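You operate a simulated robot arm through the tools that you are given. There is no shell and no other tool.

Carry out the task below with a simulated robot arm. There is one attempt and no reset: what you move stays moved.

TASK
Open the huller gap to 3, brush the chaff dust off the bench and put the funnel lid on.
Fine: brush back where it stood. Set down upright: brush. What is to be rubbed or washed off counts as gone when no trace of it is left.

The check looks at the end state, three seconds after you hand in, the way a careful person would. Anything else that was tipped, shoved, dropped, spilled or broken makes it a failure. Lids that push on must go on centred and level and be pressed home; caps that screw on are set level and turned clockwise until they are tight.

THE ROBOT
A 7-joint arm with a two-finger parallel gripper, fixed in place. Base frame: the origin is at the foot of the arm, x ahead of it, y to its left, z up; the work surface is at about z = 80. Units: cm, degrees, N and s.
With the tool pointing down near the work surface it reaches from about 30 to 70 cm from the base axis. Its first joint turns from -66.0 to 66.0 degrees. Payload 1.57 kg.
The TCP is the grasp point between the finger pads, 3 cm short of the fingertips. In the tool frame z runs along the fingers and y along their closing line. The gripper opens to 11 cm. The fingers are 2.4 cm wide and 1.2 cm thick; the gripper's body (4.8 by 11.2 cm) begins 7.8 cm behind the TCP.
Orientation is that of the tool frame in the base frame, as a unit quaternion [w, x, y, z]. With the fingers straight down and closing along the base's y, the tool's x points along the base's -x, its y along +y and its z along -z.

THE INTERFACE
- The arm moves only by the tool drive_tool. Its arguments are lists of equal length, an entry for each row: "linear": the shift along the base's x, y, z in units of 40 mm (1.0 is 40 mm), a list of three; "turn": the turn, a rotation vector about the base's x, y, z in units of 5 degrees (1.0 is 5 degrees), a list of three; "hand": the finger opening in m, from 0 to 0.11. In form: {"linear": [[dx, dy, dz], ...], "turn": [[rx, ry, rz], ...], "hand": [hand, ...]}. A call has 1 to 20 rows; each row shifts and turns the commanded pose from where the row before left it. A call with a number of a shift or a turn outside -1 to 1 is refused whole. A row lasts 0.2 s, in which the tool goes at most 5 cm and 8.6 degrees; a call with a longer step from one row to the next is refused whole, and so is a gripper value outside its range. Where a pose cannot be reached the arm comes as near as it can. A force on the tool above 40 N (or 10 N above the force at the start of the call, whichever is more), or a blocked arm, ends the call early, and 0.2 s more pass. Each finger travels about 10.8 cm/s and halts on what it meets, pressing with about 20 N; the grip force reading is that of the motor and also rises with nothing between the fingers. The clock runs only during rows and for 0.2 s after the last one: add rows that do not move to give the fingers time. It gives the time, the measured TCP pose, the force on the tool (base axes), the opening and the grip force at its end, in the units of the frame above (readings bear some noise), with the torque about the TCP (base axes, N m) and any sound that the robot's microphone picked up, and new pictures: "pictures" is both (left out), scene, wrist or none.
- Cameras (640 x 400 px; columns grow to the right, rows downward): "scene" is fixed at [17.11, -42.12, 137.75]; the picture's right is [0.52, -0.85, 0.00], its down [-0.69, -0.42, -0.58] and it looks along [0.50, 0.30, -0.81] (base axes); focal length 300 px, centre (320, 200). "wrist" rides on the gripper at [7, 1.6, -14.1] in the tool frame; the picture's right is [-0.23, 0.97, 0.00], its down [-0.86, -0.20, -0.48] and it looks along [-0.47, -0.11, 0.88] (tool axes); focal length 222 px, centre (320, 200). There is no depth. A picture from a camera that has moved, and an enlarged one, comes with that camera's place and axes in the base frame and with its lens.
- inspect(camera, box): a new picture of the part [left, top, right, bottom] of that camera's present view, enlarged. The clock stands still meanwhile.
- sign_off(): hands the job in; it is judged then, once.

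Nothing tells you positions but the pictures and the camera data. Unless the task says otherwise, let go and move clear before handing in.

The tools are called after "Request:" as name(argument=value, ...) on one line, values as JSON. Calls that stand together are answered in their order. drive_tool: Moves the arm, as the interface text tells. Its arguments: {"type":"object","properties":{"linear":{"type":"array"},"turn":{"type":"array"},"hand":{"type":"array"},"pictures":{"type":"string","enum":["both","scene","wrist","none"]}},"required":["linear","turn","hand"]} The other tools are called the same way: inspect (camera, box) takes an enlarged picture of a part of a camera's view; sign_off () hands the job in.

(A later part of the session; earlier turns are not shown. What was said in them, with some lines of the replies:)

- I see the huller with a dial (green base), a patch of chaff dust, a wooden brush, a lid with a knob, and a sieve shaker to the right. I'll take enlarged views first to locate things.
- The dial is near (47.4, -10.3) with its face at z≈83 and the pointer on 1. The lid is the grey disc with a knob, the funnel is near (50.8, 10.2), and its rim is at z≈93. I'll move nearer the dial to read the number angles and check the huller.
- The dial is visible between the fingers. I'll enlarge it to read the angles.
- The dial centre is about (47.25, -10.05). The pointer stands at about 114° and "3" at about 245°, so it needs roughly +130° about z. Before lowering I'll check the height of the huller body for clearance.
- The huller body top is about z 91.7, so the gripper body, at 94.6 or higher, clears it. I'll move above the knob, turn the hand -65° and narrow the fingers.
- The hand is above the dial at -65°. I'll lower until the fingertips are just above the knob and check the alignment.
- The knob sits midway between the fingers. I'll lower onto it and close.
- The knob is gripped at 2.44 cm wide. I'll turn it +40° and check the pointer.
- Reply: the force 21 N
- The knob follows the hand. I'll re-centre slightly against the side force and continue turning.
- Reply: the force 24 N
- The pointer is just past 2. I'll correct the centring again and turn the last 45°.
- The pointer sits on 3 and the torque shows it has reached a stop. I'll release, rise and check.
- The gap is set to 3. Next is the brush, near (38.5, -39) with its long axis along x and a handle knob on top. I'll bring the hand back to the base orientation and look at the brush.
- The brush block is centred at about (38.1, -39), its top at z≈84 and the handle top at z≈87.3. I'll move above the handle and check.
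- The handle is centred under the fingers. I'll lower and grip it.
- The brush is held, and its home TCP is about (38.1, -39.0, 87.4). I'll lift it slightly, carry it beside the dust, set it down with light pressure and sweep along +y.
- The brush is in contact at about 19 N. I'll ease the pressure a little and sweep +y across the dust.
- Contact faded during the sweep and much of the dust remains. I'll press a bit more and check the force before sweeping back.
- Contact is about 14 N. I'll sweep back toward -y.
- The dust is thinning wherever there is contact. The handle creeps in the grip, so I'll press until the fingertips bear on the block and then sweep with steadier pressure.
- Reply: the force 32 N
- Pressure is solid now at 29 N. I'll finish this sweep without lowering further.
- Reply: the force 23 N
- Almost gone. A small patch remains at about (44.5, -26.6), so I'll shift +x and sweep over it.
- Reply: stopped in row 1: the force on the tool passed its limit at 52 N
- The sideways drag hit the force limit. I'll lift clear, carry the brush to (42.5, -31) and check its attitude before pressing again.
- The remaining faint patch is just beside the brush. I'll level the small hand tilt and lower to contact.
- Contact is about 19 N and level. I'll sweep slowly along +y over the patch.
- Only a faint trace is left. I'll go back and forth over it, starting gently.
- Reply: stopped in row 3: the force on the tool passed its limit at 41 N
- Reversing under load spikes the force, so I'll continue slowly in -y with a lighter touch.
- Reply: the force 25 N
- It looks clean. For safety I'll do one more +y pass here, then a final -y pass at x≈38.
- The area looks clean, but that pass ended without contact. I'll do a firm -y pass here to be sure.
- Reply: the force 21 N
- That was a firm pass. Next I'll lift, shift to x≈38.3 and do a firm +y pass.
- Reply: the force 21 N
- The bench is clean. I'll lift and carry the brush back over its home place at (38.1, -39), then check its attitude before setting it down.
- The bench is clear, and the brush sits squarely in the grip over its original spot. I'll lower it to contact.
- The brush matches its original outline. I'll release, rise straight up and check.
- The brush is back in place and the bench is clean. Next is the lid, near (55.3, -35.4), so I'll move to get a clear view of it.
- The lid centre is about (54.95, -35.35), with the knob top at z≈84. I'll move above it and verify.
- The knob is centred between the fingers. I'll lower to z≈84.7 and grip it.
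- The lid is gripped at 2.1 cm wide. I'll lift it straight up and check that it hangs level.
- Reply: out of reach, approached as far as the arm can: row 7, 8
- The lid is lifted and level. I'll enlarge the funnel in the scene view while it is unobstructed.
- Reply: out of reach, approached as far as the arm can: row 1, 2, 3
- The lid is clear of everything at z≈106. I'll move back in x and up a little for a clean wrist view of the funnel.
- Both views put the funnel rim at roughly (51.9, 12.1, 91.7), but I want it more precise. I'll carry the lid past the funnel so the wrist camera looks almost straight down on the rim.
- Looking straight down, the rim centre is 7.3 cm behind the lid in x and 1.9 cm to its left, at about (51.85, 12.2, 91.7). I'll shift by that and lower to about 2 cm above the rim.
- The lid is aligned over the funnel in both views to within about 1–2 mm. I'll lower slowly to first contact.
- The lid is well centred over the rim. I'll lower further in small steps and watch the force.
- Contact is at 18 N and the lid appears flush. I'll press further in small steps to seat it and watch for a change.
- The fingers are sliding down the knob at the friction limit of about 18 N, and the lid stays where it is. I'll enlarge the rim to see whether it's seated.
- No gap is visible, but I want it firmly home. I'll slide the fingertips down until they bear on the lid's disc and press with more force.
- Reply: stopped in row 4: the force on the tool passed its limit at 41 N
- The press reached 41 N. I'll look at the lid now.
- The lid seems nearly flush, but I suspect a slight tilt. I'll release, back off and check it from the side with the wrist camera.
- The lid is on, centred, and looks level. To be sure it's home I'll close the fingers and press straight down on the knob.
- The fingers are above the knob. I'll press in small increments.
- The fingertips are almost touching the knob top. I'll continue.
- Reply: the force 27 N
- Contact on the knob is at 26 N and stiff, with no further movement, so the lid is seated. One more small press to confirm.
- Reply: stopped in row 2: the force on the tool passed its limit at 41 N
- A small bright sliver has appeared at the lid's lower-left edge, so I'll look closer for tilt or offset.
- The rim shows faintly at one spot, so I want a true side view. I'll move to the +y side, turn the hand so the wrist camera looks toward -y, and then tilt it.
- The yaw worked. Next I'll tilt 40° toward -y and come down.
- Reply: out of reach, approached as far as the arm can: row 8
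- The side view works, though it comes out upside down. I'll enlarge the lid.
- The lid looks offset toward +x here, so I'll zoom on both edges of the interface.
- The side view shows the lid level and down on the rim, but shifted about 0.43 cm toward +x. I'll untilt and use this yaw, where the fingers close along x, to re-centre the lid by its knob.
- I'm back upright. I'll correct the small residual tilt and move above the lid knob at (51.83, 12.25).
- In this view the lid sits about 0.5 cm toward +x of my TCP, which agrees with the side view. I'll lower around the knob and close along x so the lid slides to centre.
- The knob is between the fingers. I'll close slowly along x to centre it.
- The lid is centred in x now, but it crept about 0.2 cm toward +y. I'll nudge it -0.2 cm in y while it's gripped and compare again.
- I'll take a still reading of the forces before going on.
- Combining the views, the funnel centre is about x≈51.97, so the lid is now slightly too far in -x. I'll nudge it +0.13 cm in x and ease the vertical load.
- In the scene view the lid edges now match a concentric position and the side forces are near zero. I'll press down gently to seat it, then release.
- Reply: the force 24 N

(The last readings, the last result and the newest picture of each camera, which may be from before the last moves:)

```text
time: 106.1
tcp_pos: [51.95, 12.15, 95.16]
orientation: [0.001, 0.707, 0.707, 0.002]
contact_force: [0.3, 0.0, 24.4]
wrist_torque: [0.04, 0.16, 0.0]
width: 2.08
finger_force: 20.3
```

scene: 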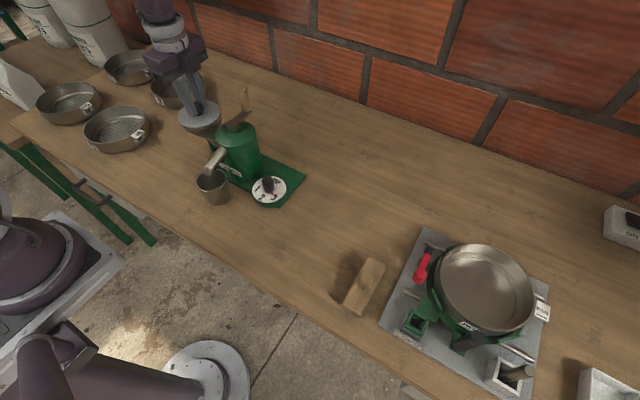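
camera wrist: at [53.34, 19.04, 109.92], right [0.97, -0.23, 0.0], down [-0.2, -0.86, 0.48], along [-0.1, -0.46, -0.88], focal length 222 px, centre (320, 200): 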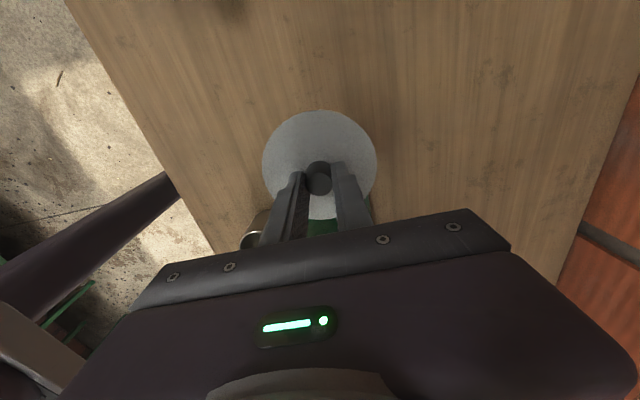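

Request:
drive_tool(linear=[[0, 0, -0.01], [0, 0, 0]], turn=[[0, 0, 0], [0, 0, 0]], hand=[0.01, 0.01], pictures="scene")

Request:
inspect(camera="scene", box=[170, 90, 230, 140])

```text
time: 106.7
tcp_pos: [51.96, 12.06, 95.29]
orientation: [0.002, 0.706, 0.708, 0.001]
contact_force: [4.1, -0.6, 19.9]
wrist_torque: [0.02, 0.05, 0.03]
width: 2.05
finger_force: 19.9
```

scene: 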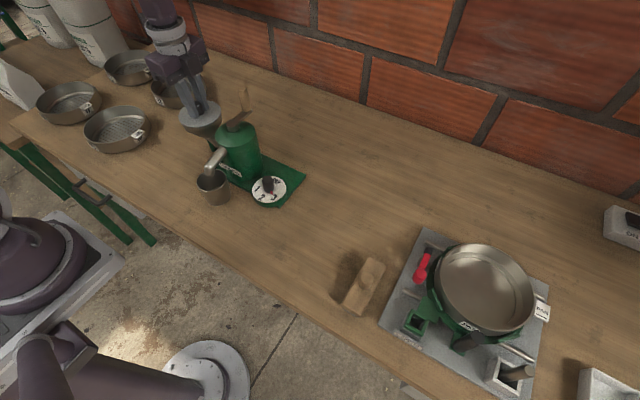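

```text
8.00 times, centred on (200, 115) of scene
camera zoom: at [17.09, -42.13, 137.75], right [0.52, -0.85, 0.0], down [-0.69, -0.42, -0.58], along [0.5, 0.3, -0.81], focal length 2402 px, centre (1280, 880)
```

zoom: 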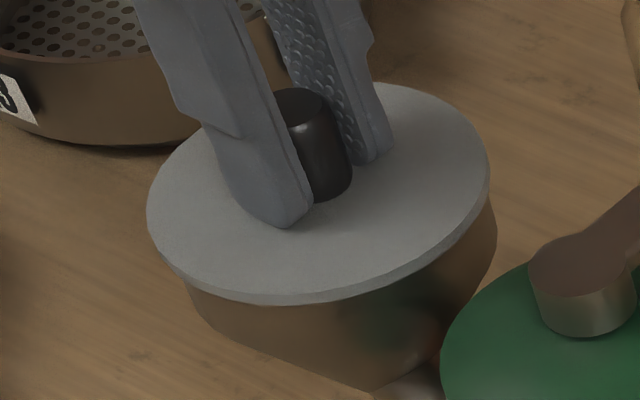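

The lid is flush with no gap. I'll do one firmer press, then ease off and release straight up.

Request:
drive_tool(linear=[[0, 0, -0.02], [0, 0, -0.01], [0, 0, 0]], turn=[[0, 0, 0], [0, 0, 0], [0, 0, 0]], hand=[0.01, 0.01, 0.01], pictures="none")

Request:
inspect(camera="scene", box=[170, 90, 230, 140])

```text
time: 107.2
tcp_pos: [51.99, 12.1, 95.33]
orientation: [0.001, 0.707, 0.708, 0.003]
contact_force: [-1.5, -0.3, 6.6]
wrist_torque: [-0.15, 0.31, -0.01]
width: 2.09
finger_force: 19.9
stopped in row 2: the force on the tool passed its limit at 42 N (the readings are from after the stop); the commanded pose is now the measured one
```

```text
8.00 times, centred on (200, 115) of scene
camera zoom: at [17.1, -42.13, 137.75], right [0.52, -0.85, 0.0], down [-0.69, -0.42, -0.58], along [0.5, 0.3, -0.81], focal length 2402 px, centre (1280, 880)
```

zoom: 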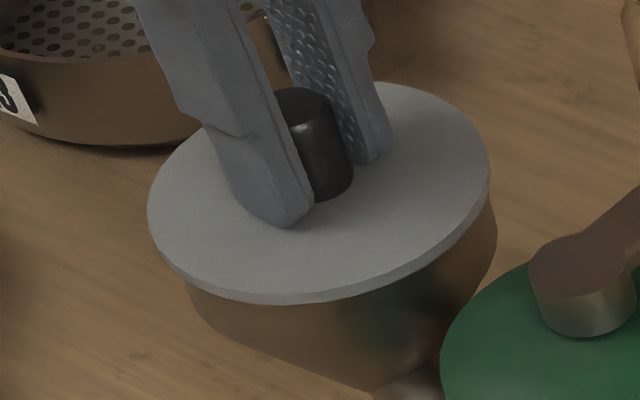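

It took 42 N and didn't move, so it's home. I'll release, rise and go back to the side-view position to verify.

Request:
drive_tool(linear=[[0, 0, 0.01], [0, 0, 0], [0, 0, 0], [0, 0, 0.3], [0, 0, 0.7], [0, 0, 0.9], [0, 0, 0.9], [-0.05, 0.9, 0], [-0.05, 0.9, 0], [-0.05, 0.9, 0], [-0.05, 0.9, 0], [0, 0.33, 0], [0, 0, 0]], turn=[[0, 0, 0], [0, 0, 0], [0, 0, 0], [0, 0, 0], [0, 0, 0], [0, 0, 0], [0, 0, 0], [0, 0, 0], [0, 0, 0], [0, 0, 0], [0, 0, 0], [0, 0, 0], [0, 0, 0]], hand=[0.03, 0.045, 0.045, 0.045, 0.045, 0.045, 0.045, 0.05, 0.05, 0.05, 0.05, 0.05, 0.05])

Request:
drive_tool(linear=[[0, 0, 0], [0, 0, 0], [0, 0, 0], [0, 0, 0], [0, 0, 0], [0, 0, 0], [0, 0, 0], [0, 0, 0], [0, 0, -0.6], [0, 0, -0.6], [0, 0, -0.6], [0, 0, -0.6], [0, 0, -0.3], [0, 0, 0]], turn=[[-1, 0, 0], [-1, 0, 0], [-1, 0, 0], [-1, 0, 0], [-1, 0, 0], [-1, 0, 0], [-1, 0, 0], [-1, 0, 0], [0, 0, 0], [0, 0, 0], [0, 0, 0], [0, 0, 0], [0, 0, 0], [0, 0, 0]], hand=[0.06, 0.07, 0.08, 0.09, 0.1, 0.11, 0.11, 0.11, 0.11, 0.11, 0.11, 0.11, 0.11, 0.11])

Request:
inspect(camera="wrist", box=[308, 165, 388, 225])

Request:
inspect(camera="scene", box=[170, 80, 240, 140])

```text
time: 110.0
tcp_pos: [51.18, 27.72, 106.46]
orientation: [0.002, 0.706, 0.708, 0.002]
contact_force: [-0.1, 0.1, 0.3]
wrist_torque: [0.01, 0.02, 0.02]
width: 5.01
finger_force: 0.1
camera wrist: at [52.72, 34.86, 120.49], right [0.97, -0.23, 0.0], down [-0.2, -0.86, 0.48], along [-0.1, -0.46, -0.88], focal length 222 px, centre (320, 200)
```

scene: 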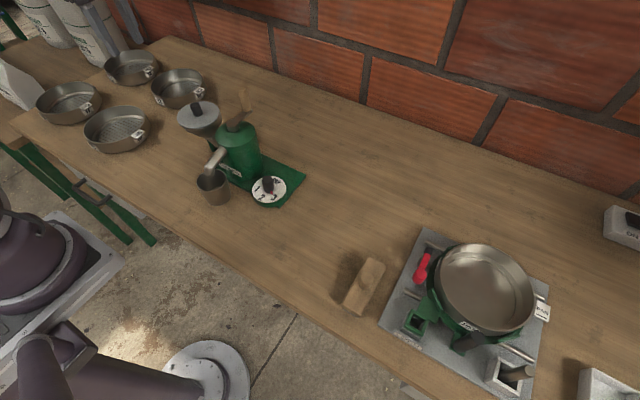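
wrist: 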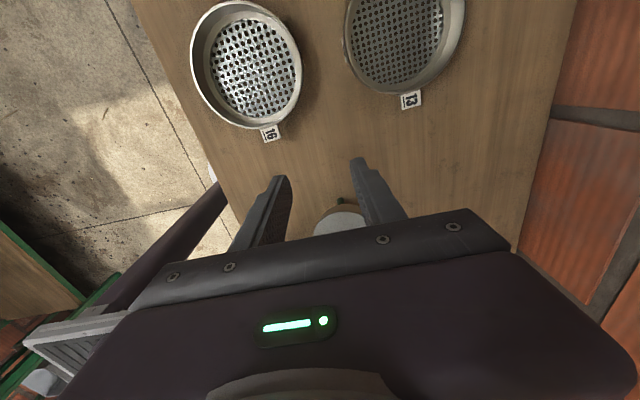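

```text
time: 113.0
tcp_pos: [50.8, 26.17, 95.2]
orientation: [0.219, 0.671, 0.672, -0.224]
contact_force: [-0.9, 0.5, 0.6]
wrist_torque: [0.03, 0.01, 0.03]
width: 11.01
finger_force: 0.1
out of reach, approached as far as the arm can: row 7, 8
camera wrist: at [52.35, 40.24, 102.26], right [0.97, -0.18, 0.13], down [-0.19, -0.4, 0.89], along [-0.11, -0.9, -0.43], focal length 222 px, centre (320, 200)
```

scene: 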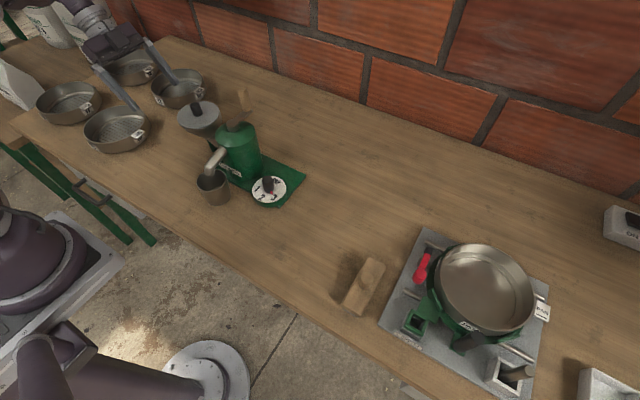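
wrist: 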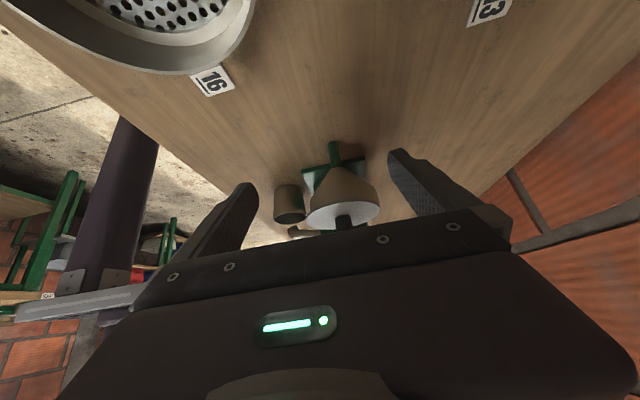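

```text
6.67 times, centred on (348, 195) of wrist
camera zoom: at [52.35, 40.24, 102.26], right [0.97, -0.18, 0.13], down [-0.19, -0.4, 0.89], along [-0.11, -0.9, -0.43], focal length 1481 px, centre (133, 233)
```

zoom: 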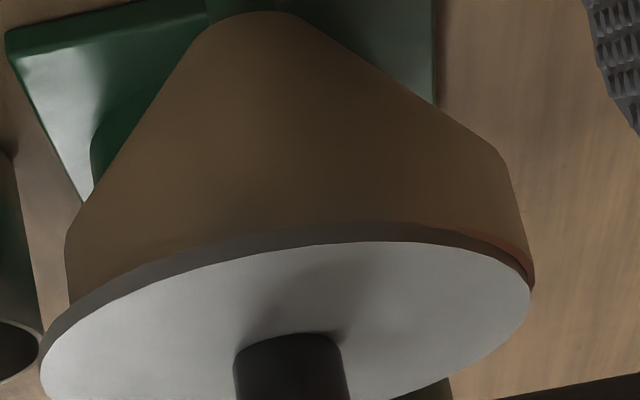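

```text
6.67 times, centred on (205, 110) of scene
camera zoom: at [17.11, -42.12, 137.75], right [0.52, -0.85, 0.0], down [-0.69, -0.42, -0.58], along [0.5, 0.3, -0.81], focal length 2002 px, centre (1087, 800)
```

zoom: 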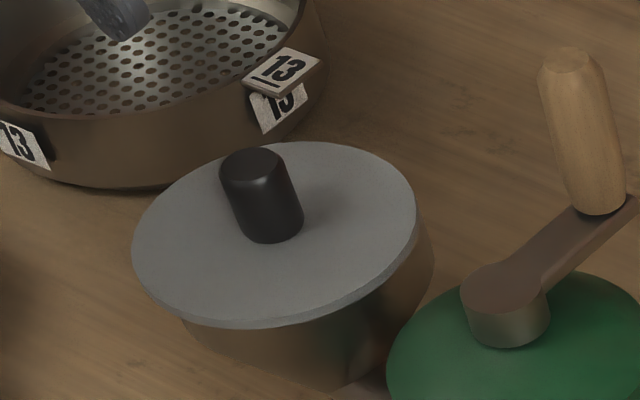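

After release the lid slid about 0.26 cm toward -x, because my fingertips were touching the disc as they opened and dragged it. I'll re-centre it, gripping higher on the knob so the tips stay clear of the disc when I release.

Request:
drive_tool(linear=[[0, 0, 0.6], [0, 0, 0.6], [0, 0, 0.6], [0, 0, 0.6], [0, 0, 0.3], [0, 0, 0], [0, 0, 0], [0, 0, 0], [0, 0, 0], [0, 0, 0], [0, 0, 0]], turn=[[0, 0, 0], [0, 0, 0], [1, 0, 0], [1, 0, 0], [1, 0, 0], [1, 0, 0], [1, 0, 0], [1, 0, 0], [1, 0, 0], [0.3, 0, 0], [0, 0, 0]], hand=[0.11, 0.1, 0.08, 0.06, 0.05, 0.045, 0.045, 0.045, 0.045, 0.045, 0.045], pictures="none")

Request:
drive_tool(linear=[[0, 0, 0], [0, 0, 0]], turn=[[0, 0, 0], [0, 0, 0]], hand=[0.045, 0.045], pictures="none")

```text
time: 115.4
tcp_pos: [50.51, 26.1, 106.09]
orientation: [-0.004, 0.706, 0.708, -0.002]
contact_force: [-0.8, 0.7, -1.1]
wrist_torque: [0.02, -0.01, 0.0]
width: 4.51
finger_force: 0.1
```

```text
time: 116.0
tcp_pos: [50.55, 26.16, 106.13]
orientation: [-0.002, 0.706, 0.708, -0.002]
contact_force: [0.5, -0.2, -0.1]
wrist_torque: [0.03, 0.02, 0.04]
width: 4.51
finger_force: 0.1
```

Request:
drive_tool(linear=[[0.09, -0.878, 0], [0.09, -0.878, 0], [0.09, -0.878, 0], [0.09, -0.878, 0], [0, 0, -0.3], [0, 0, 0], [0, 0, 0]], turn=[[-0.016, -0.08, -0.03], [0, 0, 0], [0, 0, 0], [0, 0, 0], [0, 0, 0], [0, 0, 0], [0, 0, 0]], hand=[0.045, 0.045, 0.045, 0.045, 0.045, 0.045, 0.045], pictures="wrist")

Request:
inspect(camera="wrist", box=[250, 80, 400, 200])

```text
time: 117.6
tcp_pos: [52.1, 12.1, 104.86]
orientation: [0.001, 0.707, 0.707, 0.0]
contact_force: [0.0, 0.2, -0.1]
wrist_torque: [0.02, 0.02, 0.04]
width: 4.48
finger_force: 0.0
camera wrist: at [53.63, 19.08, 118.9], right [0.97, -0.23, 0.0], down [-0.2, -0.85, 0.48], along [-0.11, -0.47, -0.88], focal length 222 px, centre (320, 200)
```

wrist: 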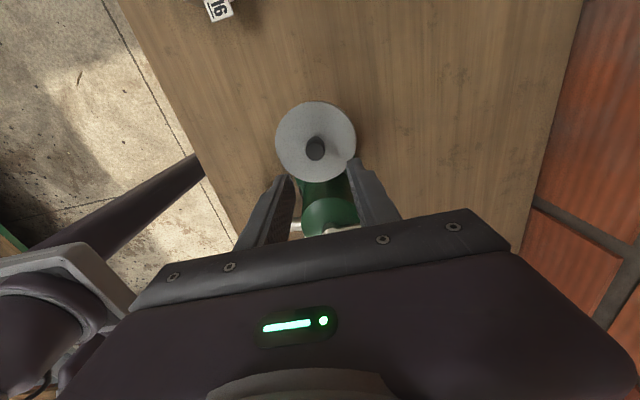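

```text
3.33 times, centred on (325, 140) of wrist
camera zoom: at [53.63, 19.08, 118.9], right [0.97, -0.23, 0.0], down [-0.2, -0.85, 0.48], along [-0.11, -0.47, -0.88], focal length 740 px, centre (303, 400)
```

zoom: 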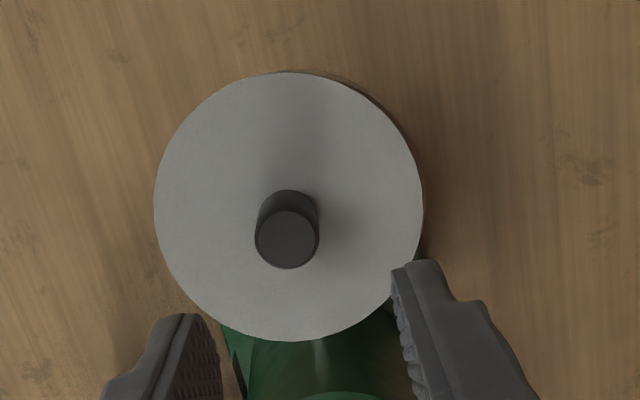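

The lid is centred in y but about 0.4 cm toward -x. I'll lower with the tips staying above the disc and close gently along x at x≈51.95.

Request:
drive_tool(linear=[[-0.02, 0, -0.6], [0, 0, -0.6], [0, 0, -0.6], [0, 0, -0.32], [0, 0, 0], [0, 0, 0], [0, 0, 0], [0, 0, 0], [0, 0, 0], [0, 0, 0], [0, 0, 0], [0, 0, 0]], turn=[[0, 0, 0], [0, 0, 0], [0, 0, 0], [0, 0, 0], [0, 0, 0], [0, 0, 0], [0, 0, 0], [0, 0, 0], [0, 0, 0], [0, 0, 0], [0, 0, 0], [0, 0, 0]], hand=[0.045, 0.045, 0.045, 0.045, 0.04, 0.035, 0.031, 0.028, 0.025, 0.023, 0.021, 0.019])

Request:
inspect(camera="wrist", box=[250, 90, 400, 220])

Request:
inspect(camera="scene", box=[170, 80, 240, 140])

```text
time: 120.2
tcp_pos: [52.01, 12.12, 96.59]
orientation: [0.001, 0.707, 0.707, -0.001]
contact_force: [0.6, -0.7, -0.3]
wrist_torque: [0.01, -0.02, 0.01]
width: 2.06
finger_force: 19.7
camera wrist: at [53.62, 19.15, 110.45], right [0.97, -0.23, 0.0], down [-0.2, -0.85, 0.48], along [-0.11, -0.47, -0.88], focal length 222 px, centre (320, 200)
```

scene: 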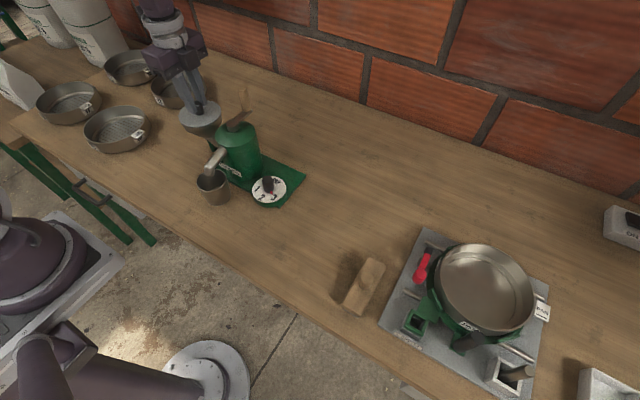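
wrist: 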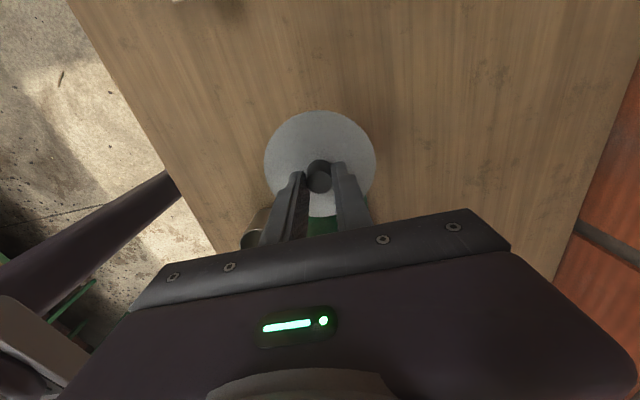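

```text
3.08 times, centred on (325, 155) of wrist
camera zoom: at [53.62, 19.15, 110.45], right [0.97, -0.23, 0.0], down [-0.2, -0.85, 0.48], along [-0.11, -0.47, -0.88], focal length 684 px, centre (305, 338)
```

zoom: 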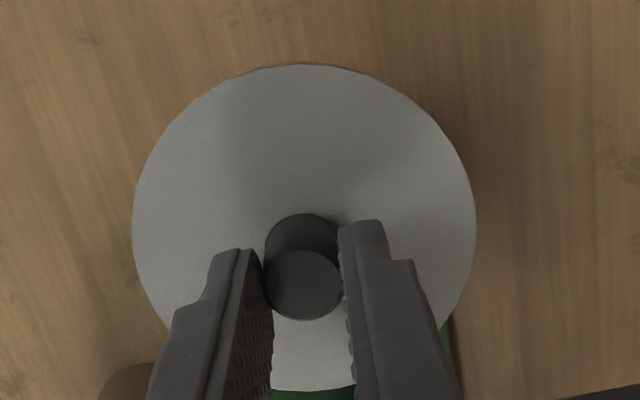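

```text
6.67 times, centred on (205, 110) of scene
camera zoom: at [17.11, -42.12, 137.75], right [0.52, -0.85, 0.0], down [-0.69, -0.42, -0.58], along [0.5, 0.3, -0.81], focal length 2002 px, centre (1087, 800)
```

zoom: 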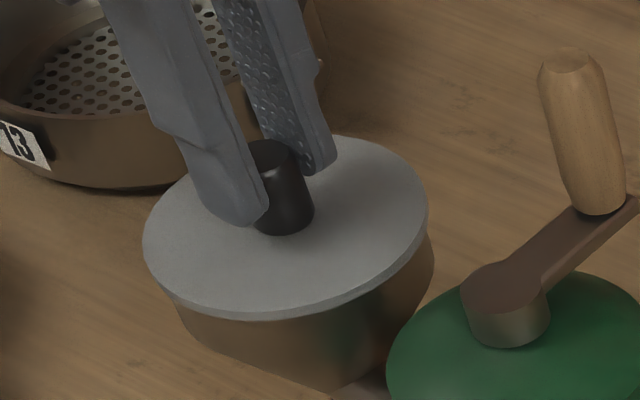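

Now the lid's edges match the concentric position within about 0.1 cm. I'll make a tiny +x nudge and a light downward press, ease off, then open slowly with the tips clear of the disc.

Request:
drive_tool(linear=[[0.015, 0, 0], [0, 0, -0.025], [0, 0, 0]], turn=[[0, 0, 0], [0, 0, 0], [0, 0, 0]], hand=[0.018, 0.018, 0.018], pictures="none")

Request:
drive_tool(linear=[[0, 0, -0.02], [0, 0, 0]], turn=[[0, 0, 0], [0, 0, 0]], hand=[0.01, 0.01], pictures="none")

```text
time: 121.0
tcp_pos: [52.0, 12.23, 96.18]
orientation: [0.001, 0.707, 0.707, 0.0]
contact_force: [-3.0, -0.2, 17.6]
wrist_torque: [0.02, 0.11, 0.02]
width: 2.06
finger_force: 19.9
```

```text
time: 121.6
tcp_pos: [51.93, 12.14, 96.22]
orientation: [0.0, 0.706, 0.708, 0.001]
contact_force: [-2.9, 1.4, 17.5]
wrist_torque: [0.12, 0.11, 0.0]
width: 2.05
finger_force: 20.5
```

Request:
drive_tool(linear=[[0, 0, 0.022], [0, 0, 0]], turn=[[0, 0, 0], [0, 0, 0]], hand=[0.01, 0.01], pictures="none")

Request:
inspect(camera="scene", box=[170, 80, 240, 140])

```text
time: 122.2
tcp_pos: [51.99, 12.06, 96.2]
orientation: [0.0, 0.707, 0.707, -0.001]
contact_force: [-0.5, -0.4, -0.5]
wrist_torque: [0.02, 0.01, -0.02]
width: 2.06
finger_force: 20.0
```

```text
6.67 times, centred on (205, 110) of scene
camera zoom: at [17.11, -42.13, 137.75], right [0.52, -0.85, 0.0], down [-0.69, -0.42, -0.58], along [0.5, 0.3, -0.81], focal length 2002 px, centre (1087, 800)
```

zoom: 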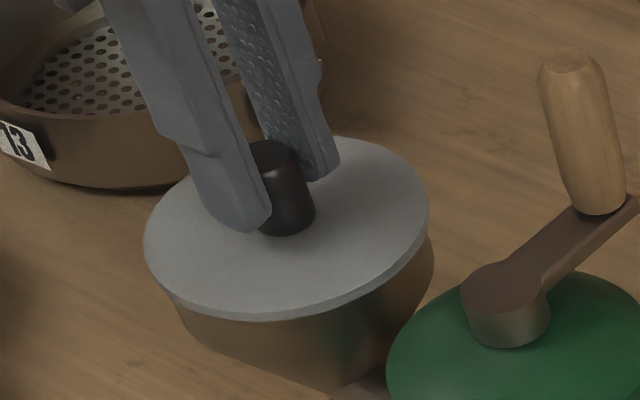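

Forces are near zero and the lid is centred (edges 144 and 429). I'll open very gradually, then rise.

Request:
drive_tool(linear=[[0, 0, 0], [0, 0, 0], [0, 0, 0], [0, 0, 0], [0, 0, 0], [0, 0, 0], [0, 0, 0], [0, 0, 0.2], [0, 0, 0.5], [0, 0, 0.8], [0, 0, 0.8], [0, 0, 0]], turn=[[0, 0, 0], [0, 0, 0], [0, 0, 0], [0, 0, 0], [0, 0, 0], [0, 0, 0], [0, 0, 0], [0, 0, 0], [0, 0, 0], [0, 0, 0], [0, 0, 0], [0, 0, 0]], hand=[0.02, 0.0215, 0.0225, 0.025, 0.03, 0.04, 0.045, 0.045, 0.045, 0.045, 0.045, 0.045])

Request:
inspect(camera="scene", box=[170, 80, 240, 140])

Request:
inspect(camera="wrist", box=[250, 80, 400, 200])

```text
time: 124.8
tcp_pos: [52.13, 11.96, 105.74]
orientation: [0.001, 0.707, 0.707, -0.001]
contact_force: [-0.1, -0.5, 0.4]
wrist_torque: [0.04, 0.02, 0.02]
width: 4.52
finger_force: 0.1
camera wrist: at [53.67, 19.05, 119.63], right [0.97, -0.23, 0.0], down [-0.2, -0.85, 0.48], along [-0.11, -0.47, -0.88], focal length 222 px, centre (320, 200)
```

scene: 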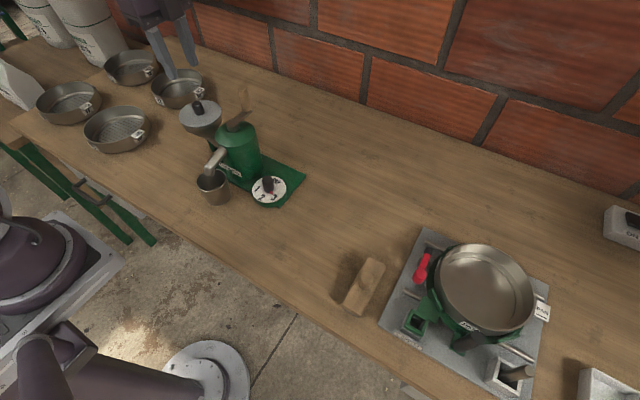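
wrist: 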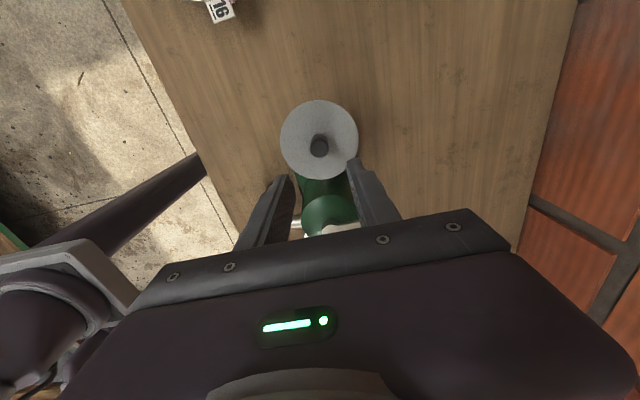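

```text
6.67 times, centred on (205, 110) of scene
camera zoom: at [17.11, -42.13, 137.75], right [0.52, -0.85, 0.0], down [-0.69, -0.42, -0.58], along [0.5, 0.3, -0.81], focal length 2002 px, centre (1087, 800)
```

zoom: 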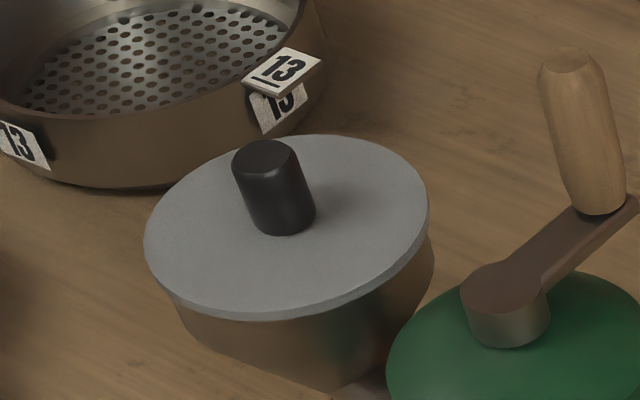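

```text
3.33 times, centred on (325, 140) of wrist
camera zoom: at [53.67, 19.05, 119.63], right [0.97, -0.23, 0.0], down [-0.2, -0.85, 0.48], along [-0.11, -0.47, -0.88], focal length 740 px, centre (303, 400)
```

zoom: 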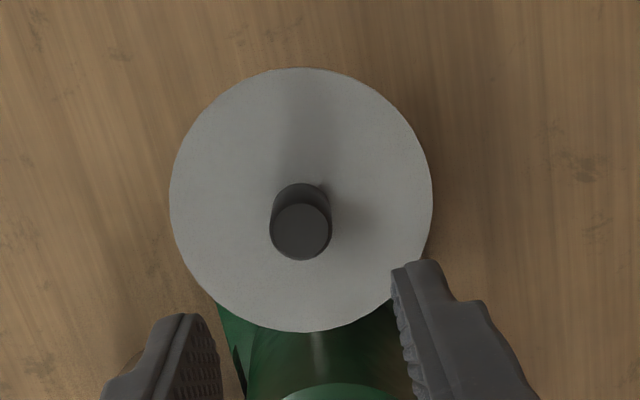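

The lid stayed centred and level on release, and the earlier presses seated it fully. I'll retreat clear and do a final check of everything.

Request:
drive_tool(linear=[[0, 0, 0.8], [-0.3, 0, 0.6], [-0.6, -0.3, 0.4], [-0.8, -0.3, 0], [-0.8, -0.3, 0], [0, 0, 0]], turn=[[0, 0, 0], [0, 0, 0], [0, 0, 0], [0, 0, 0], [0, 0, 0], [0, 0, 0]], hand=[0.045, 0.045, 0.045, 0.045, 0.045, 0.045])

Request:
inspect(camera="scene", box=[160, 80, 320, 220])

Request:
inspect(camera="scene", box=[240, 180, 420, 330])

Request:
inspect(camera="scene", box=[230, 150, 310, 220])

```text
time: 126.2
tcp_pos: [41.9, 8.36, 112.82]
orientation: [0.001, 0.707, 0.707, -0.001]
contact_force: [-1.1, 0.6, 0.1]
wrist_torque: [0.0, -0.01, -0.03]
width: 4.5
finger_force: 0.0
camera wrist: at [43.48, 15.46, 126.89], right [0.97, -0.23, 0.0], down [-0.2, -0.85, 0.48], along [-0.11, -0.47, -0.88], focal length 222 px, centre (320, 200)
```

scene: 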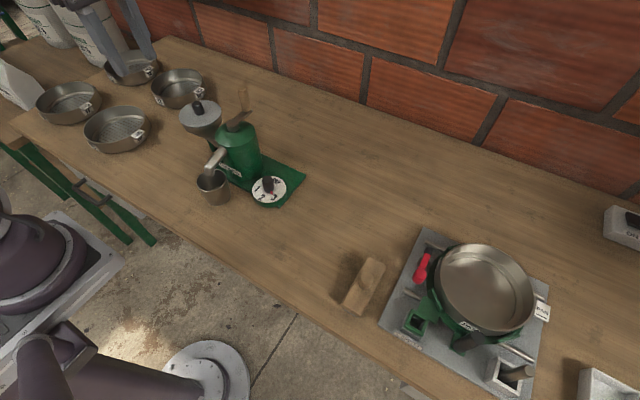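
wrist: 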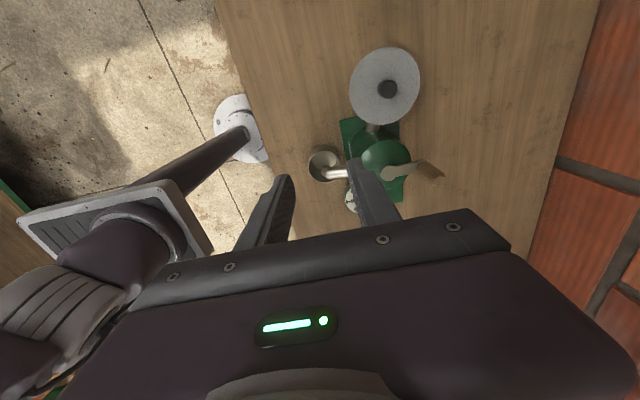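

```text
2.86 times, centred on (240, 150) of scene
camera zoom: at [17.11, -42.13, 137.75], right [0.52, -0.85, 0.0], down [-0.69, -0.42, -0.58], along [0.5, 0.3, -0.81], focal length 858 px, centre (549, 343)
```

zoom: 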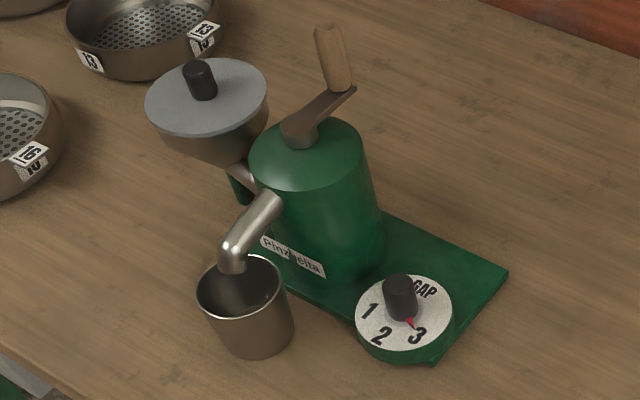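

```text
2.67 times, centred on (330, 255) of scene
camera zoom: at [17.11, -42.13, 137.75], right [0.52, -0.85, 0.0], down [-0.69, -0.42, -0.58], along [0.5, 0.3, -0.81], focal length 801 px, centre (293, 53)
```

zoom: 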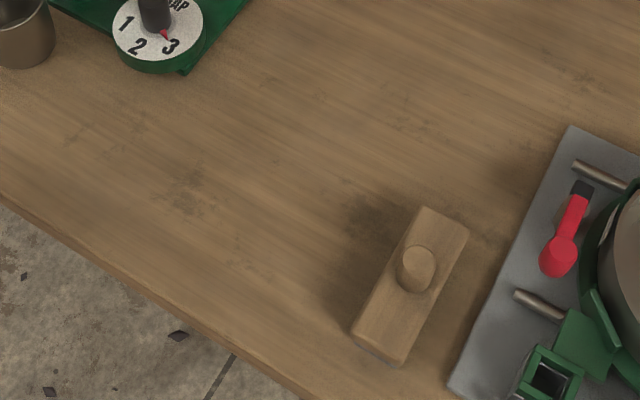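

```text
5.71 times, centred on (270, 185) of scene
camera zoom: at [17.11, -42.13, 137.75], right [0.52, -0.85, 0.0], down [-0.69, -0.42, -0.58], along [0.5, 0.3, -0.81], focal length 1716 px, centre (606, 286)
```

zoom: 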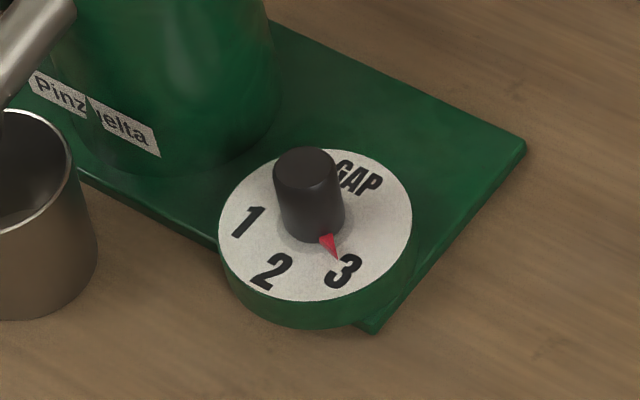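

All looks right. A last close look at where the dust was, for any faint trace.

Request:
inspect(camera="scene", box=[265, 215, 345, 275])

```text
6.67 times, centred on (305, 245) of scene
camera zoom: at [17.11, -42.13, 137.75], right [0.52, -0.85, 0.0], down [-0.69, -0.42, -0.58], along [0.5, 0.3, -0.81], focal length 2002 px, centre (420, -100)
```

zoom: 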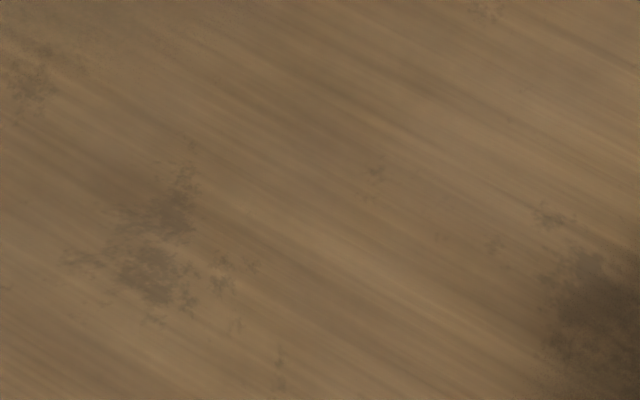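

The bench shows no dust, only its own grain and stains. The gap dial is on 3, the brush is upright where it stood, and the lid sits level and centred on the funnel with the arm clear of it. I'm handing in.

Request:
sign_off()

```text
The job is handed in.
```

I've handed the job in. All three parts are done as far as the cameras show; the check's verdict hasn't come back.

- **Huller gap:** the dial was turned from 1 until it reached its stop, and the pointer sits on 3.
- **Chaff dust:** it took several passes, because the first ones lost contact with the bench. A last close look showed no dust, only the wood's own grain and stains.
- **Brush:** it stands upright back where it was, and its outline in the scene picture matches the one from before I lifted it.
- **Funnel lid:** it is on the funnel, level, with no gap showing. It slid a few millimetres off centre twice, when I pressed it and when I let go, so I re-centred it. The last pictures put it within about 1 mm of centre.
- **Lid press:** I pressed it to a little over 40 N three times and it went no lower. After the final re-centring I pressed it only to about 17 N.

Nothing else looked moved in the final scene picture, and the arm is clear of everything.
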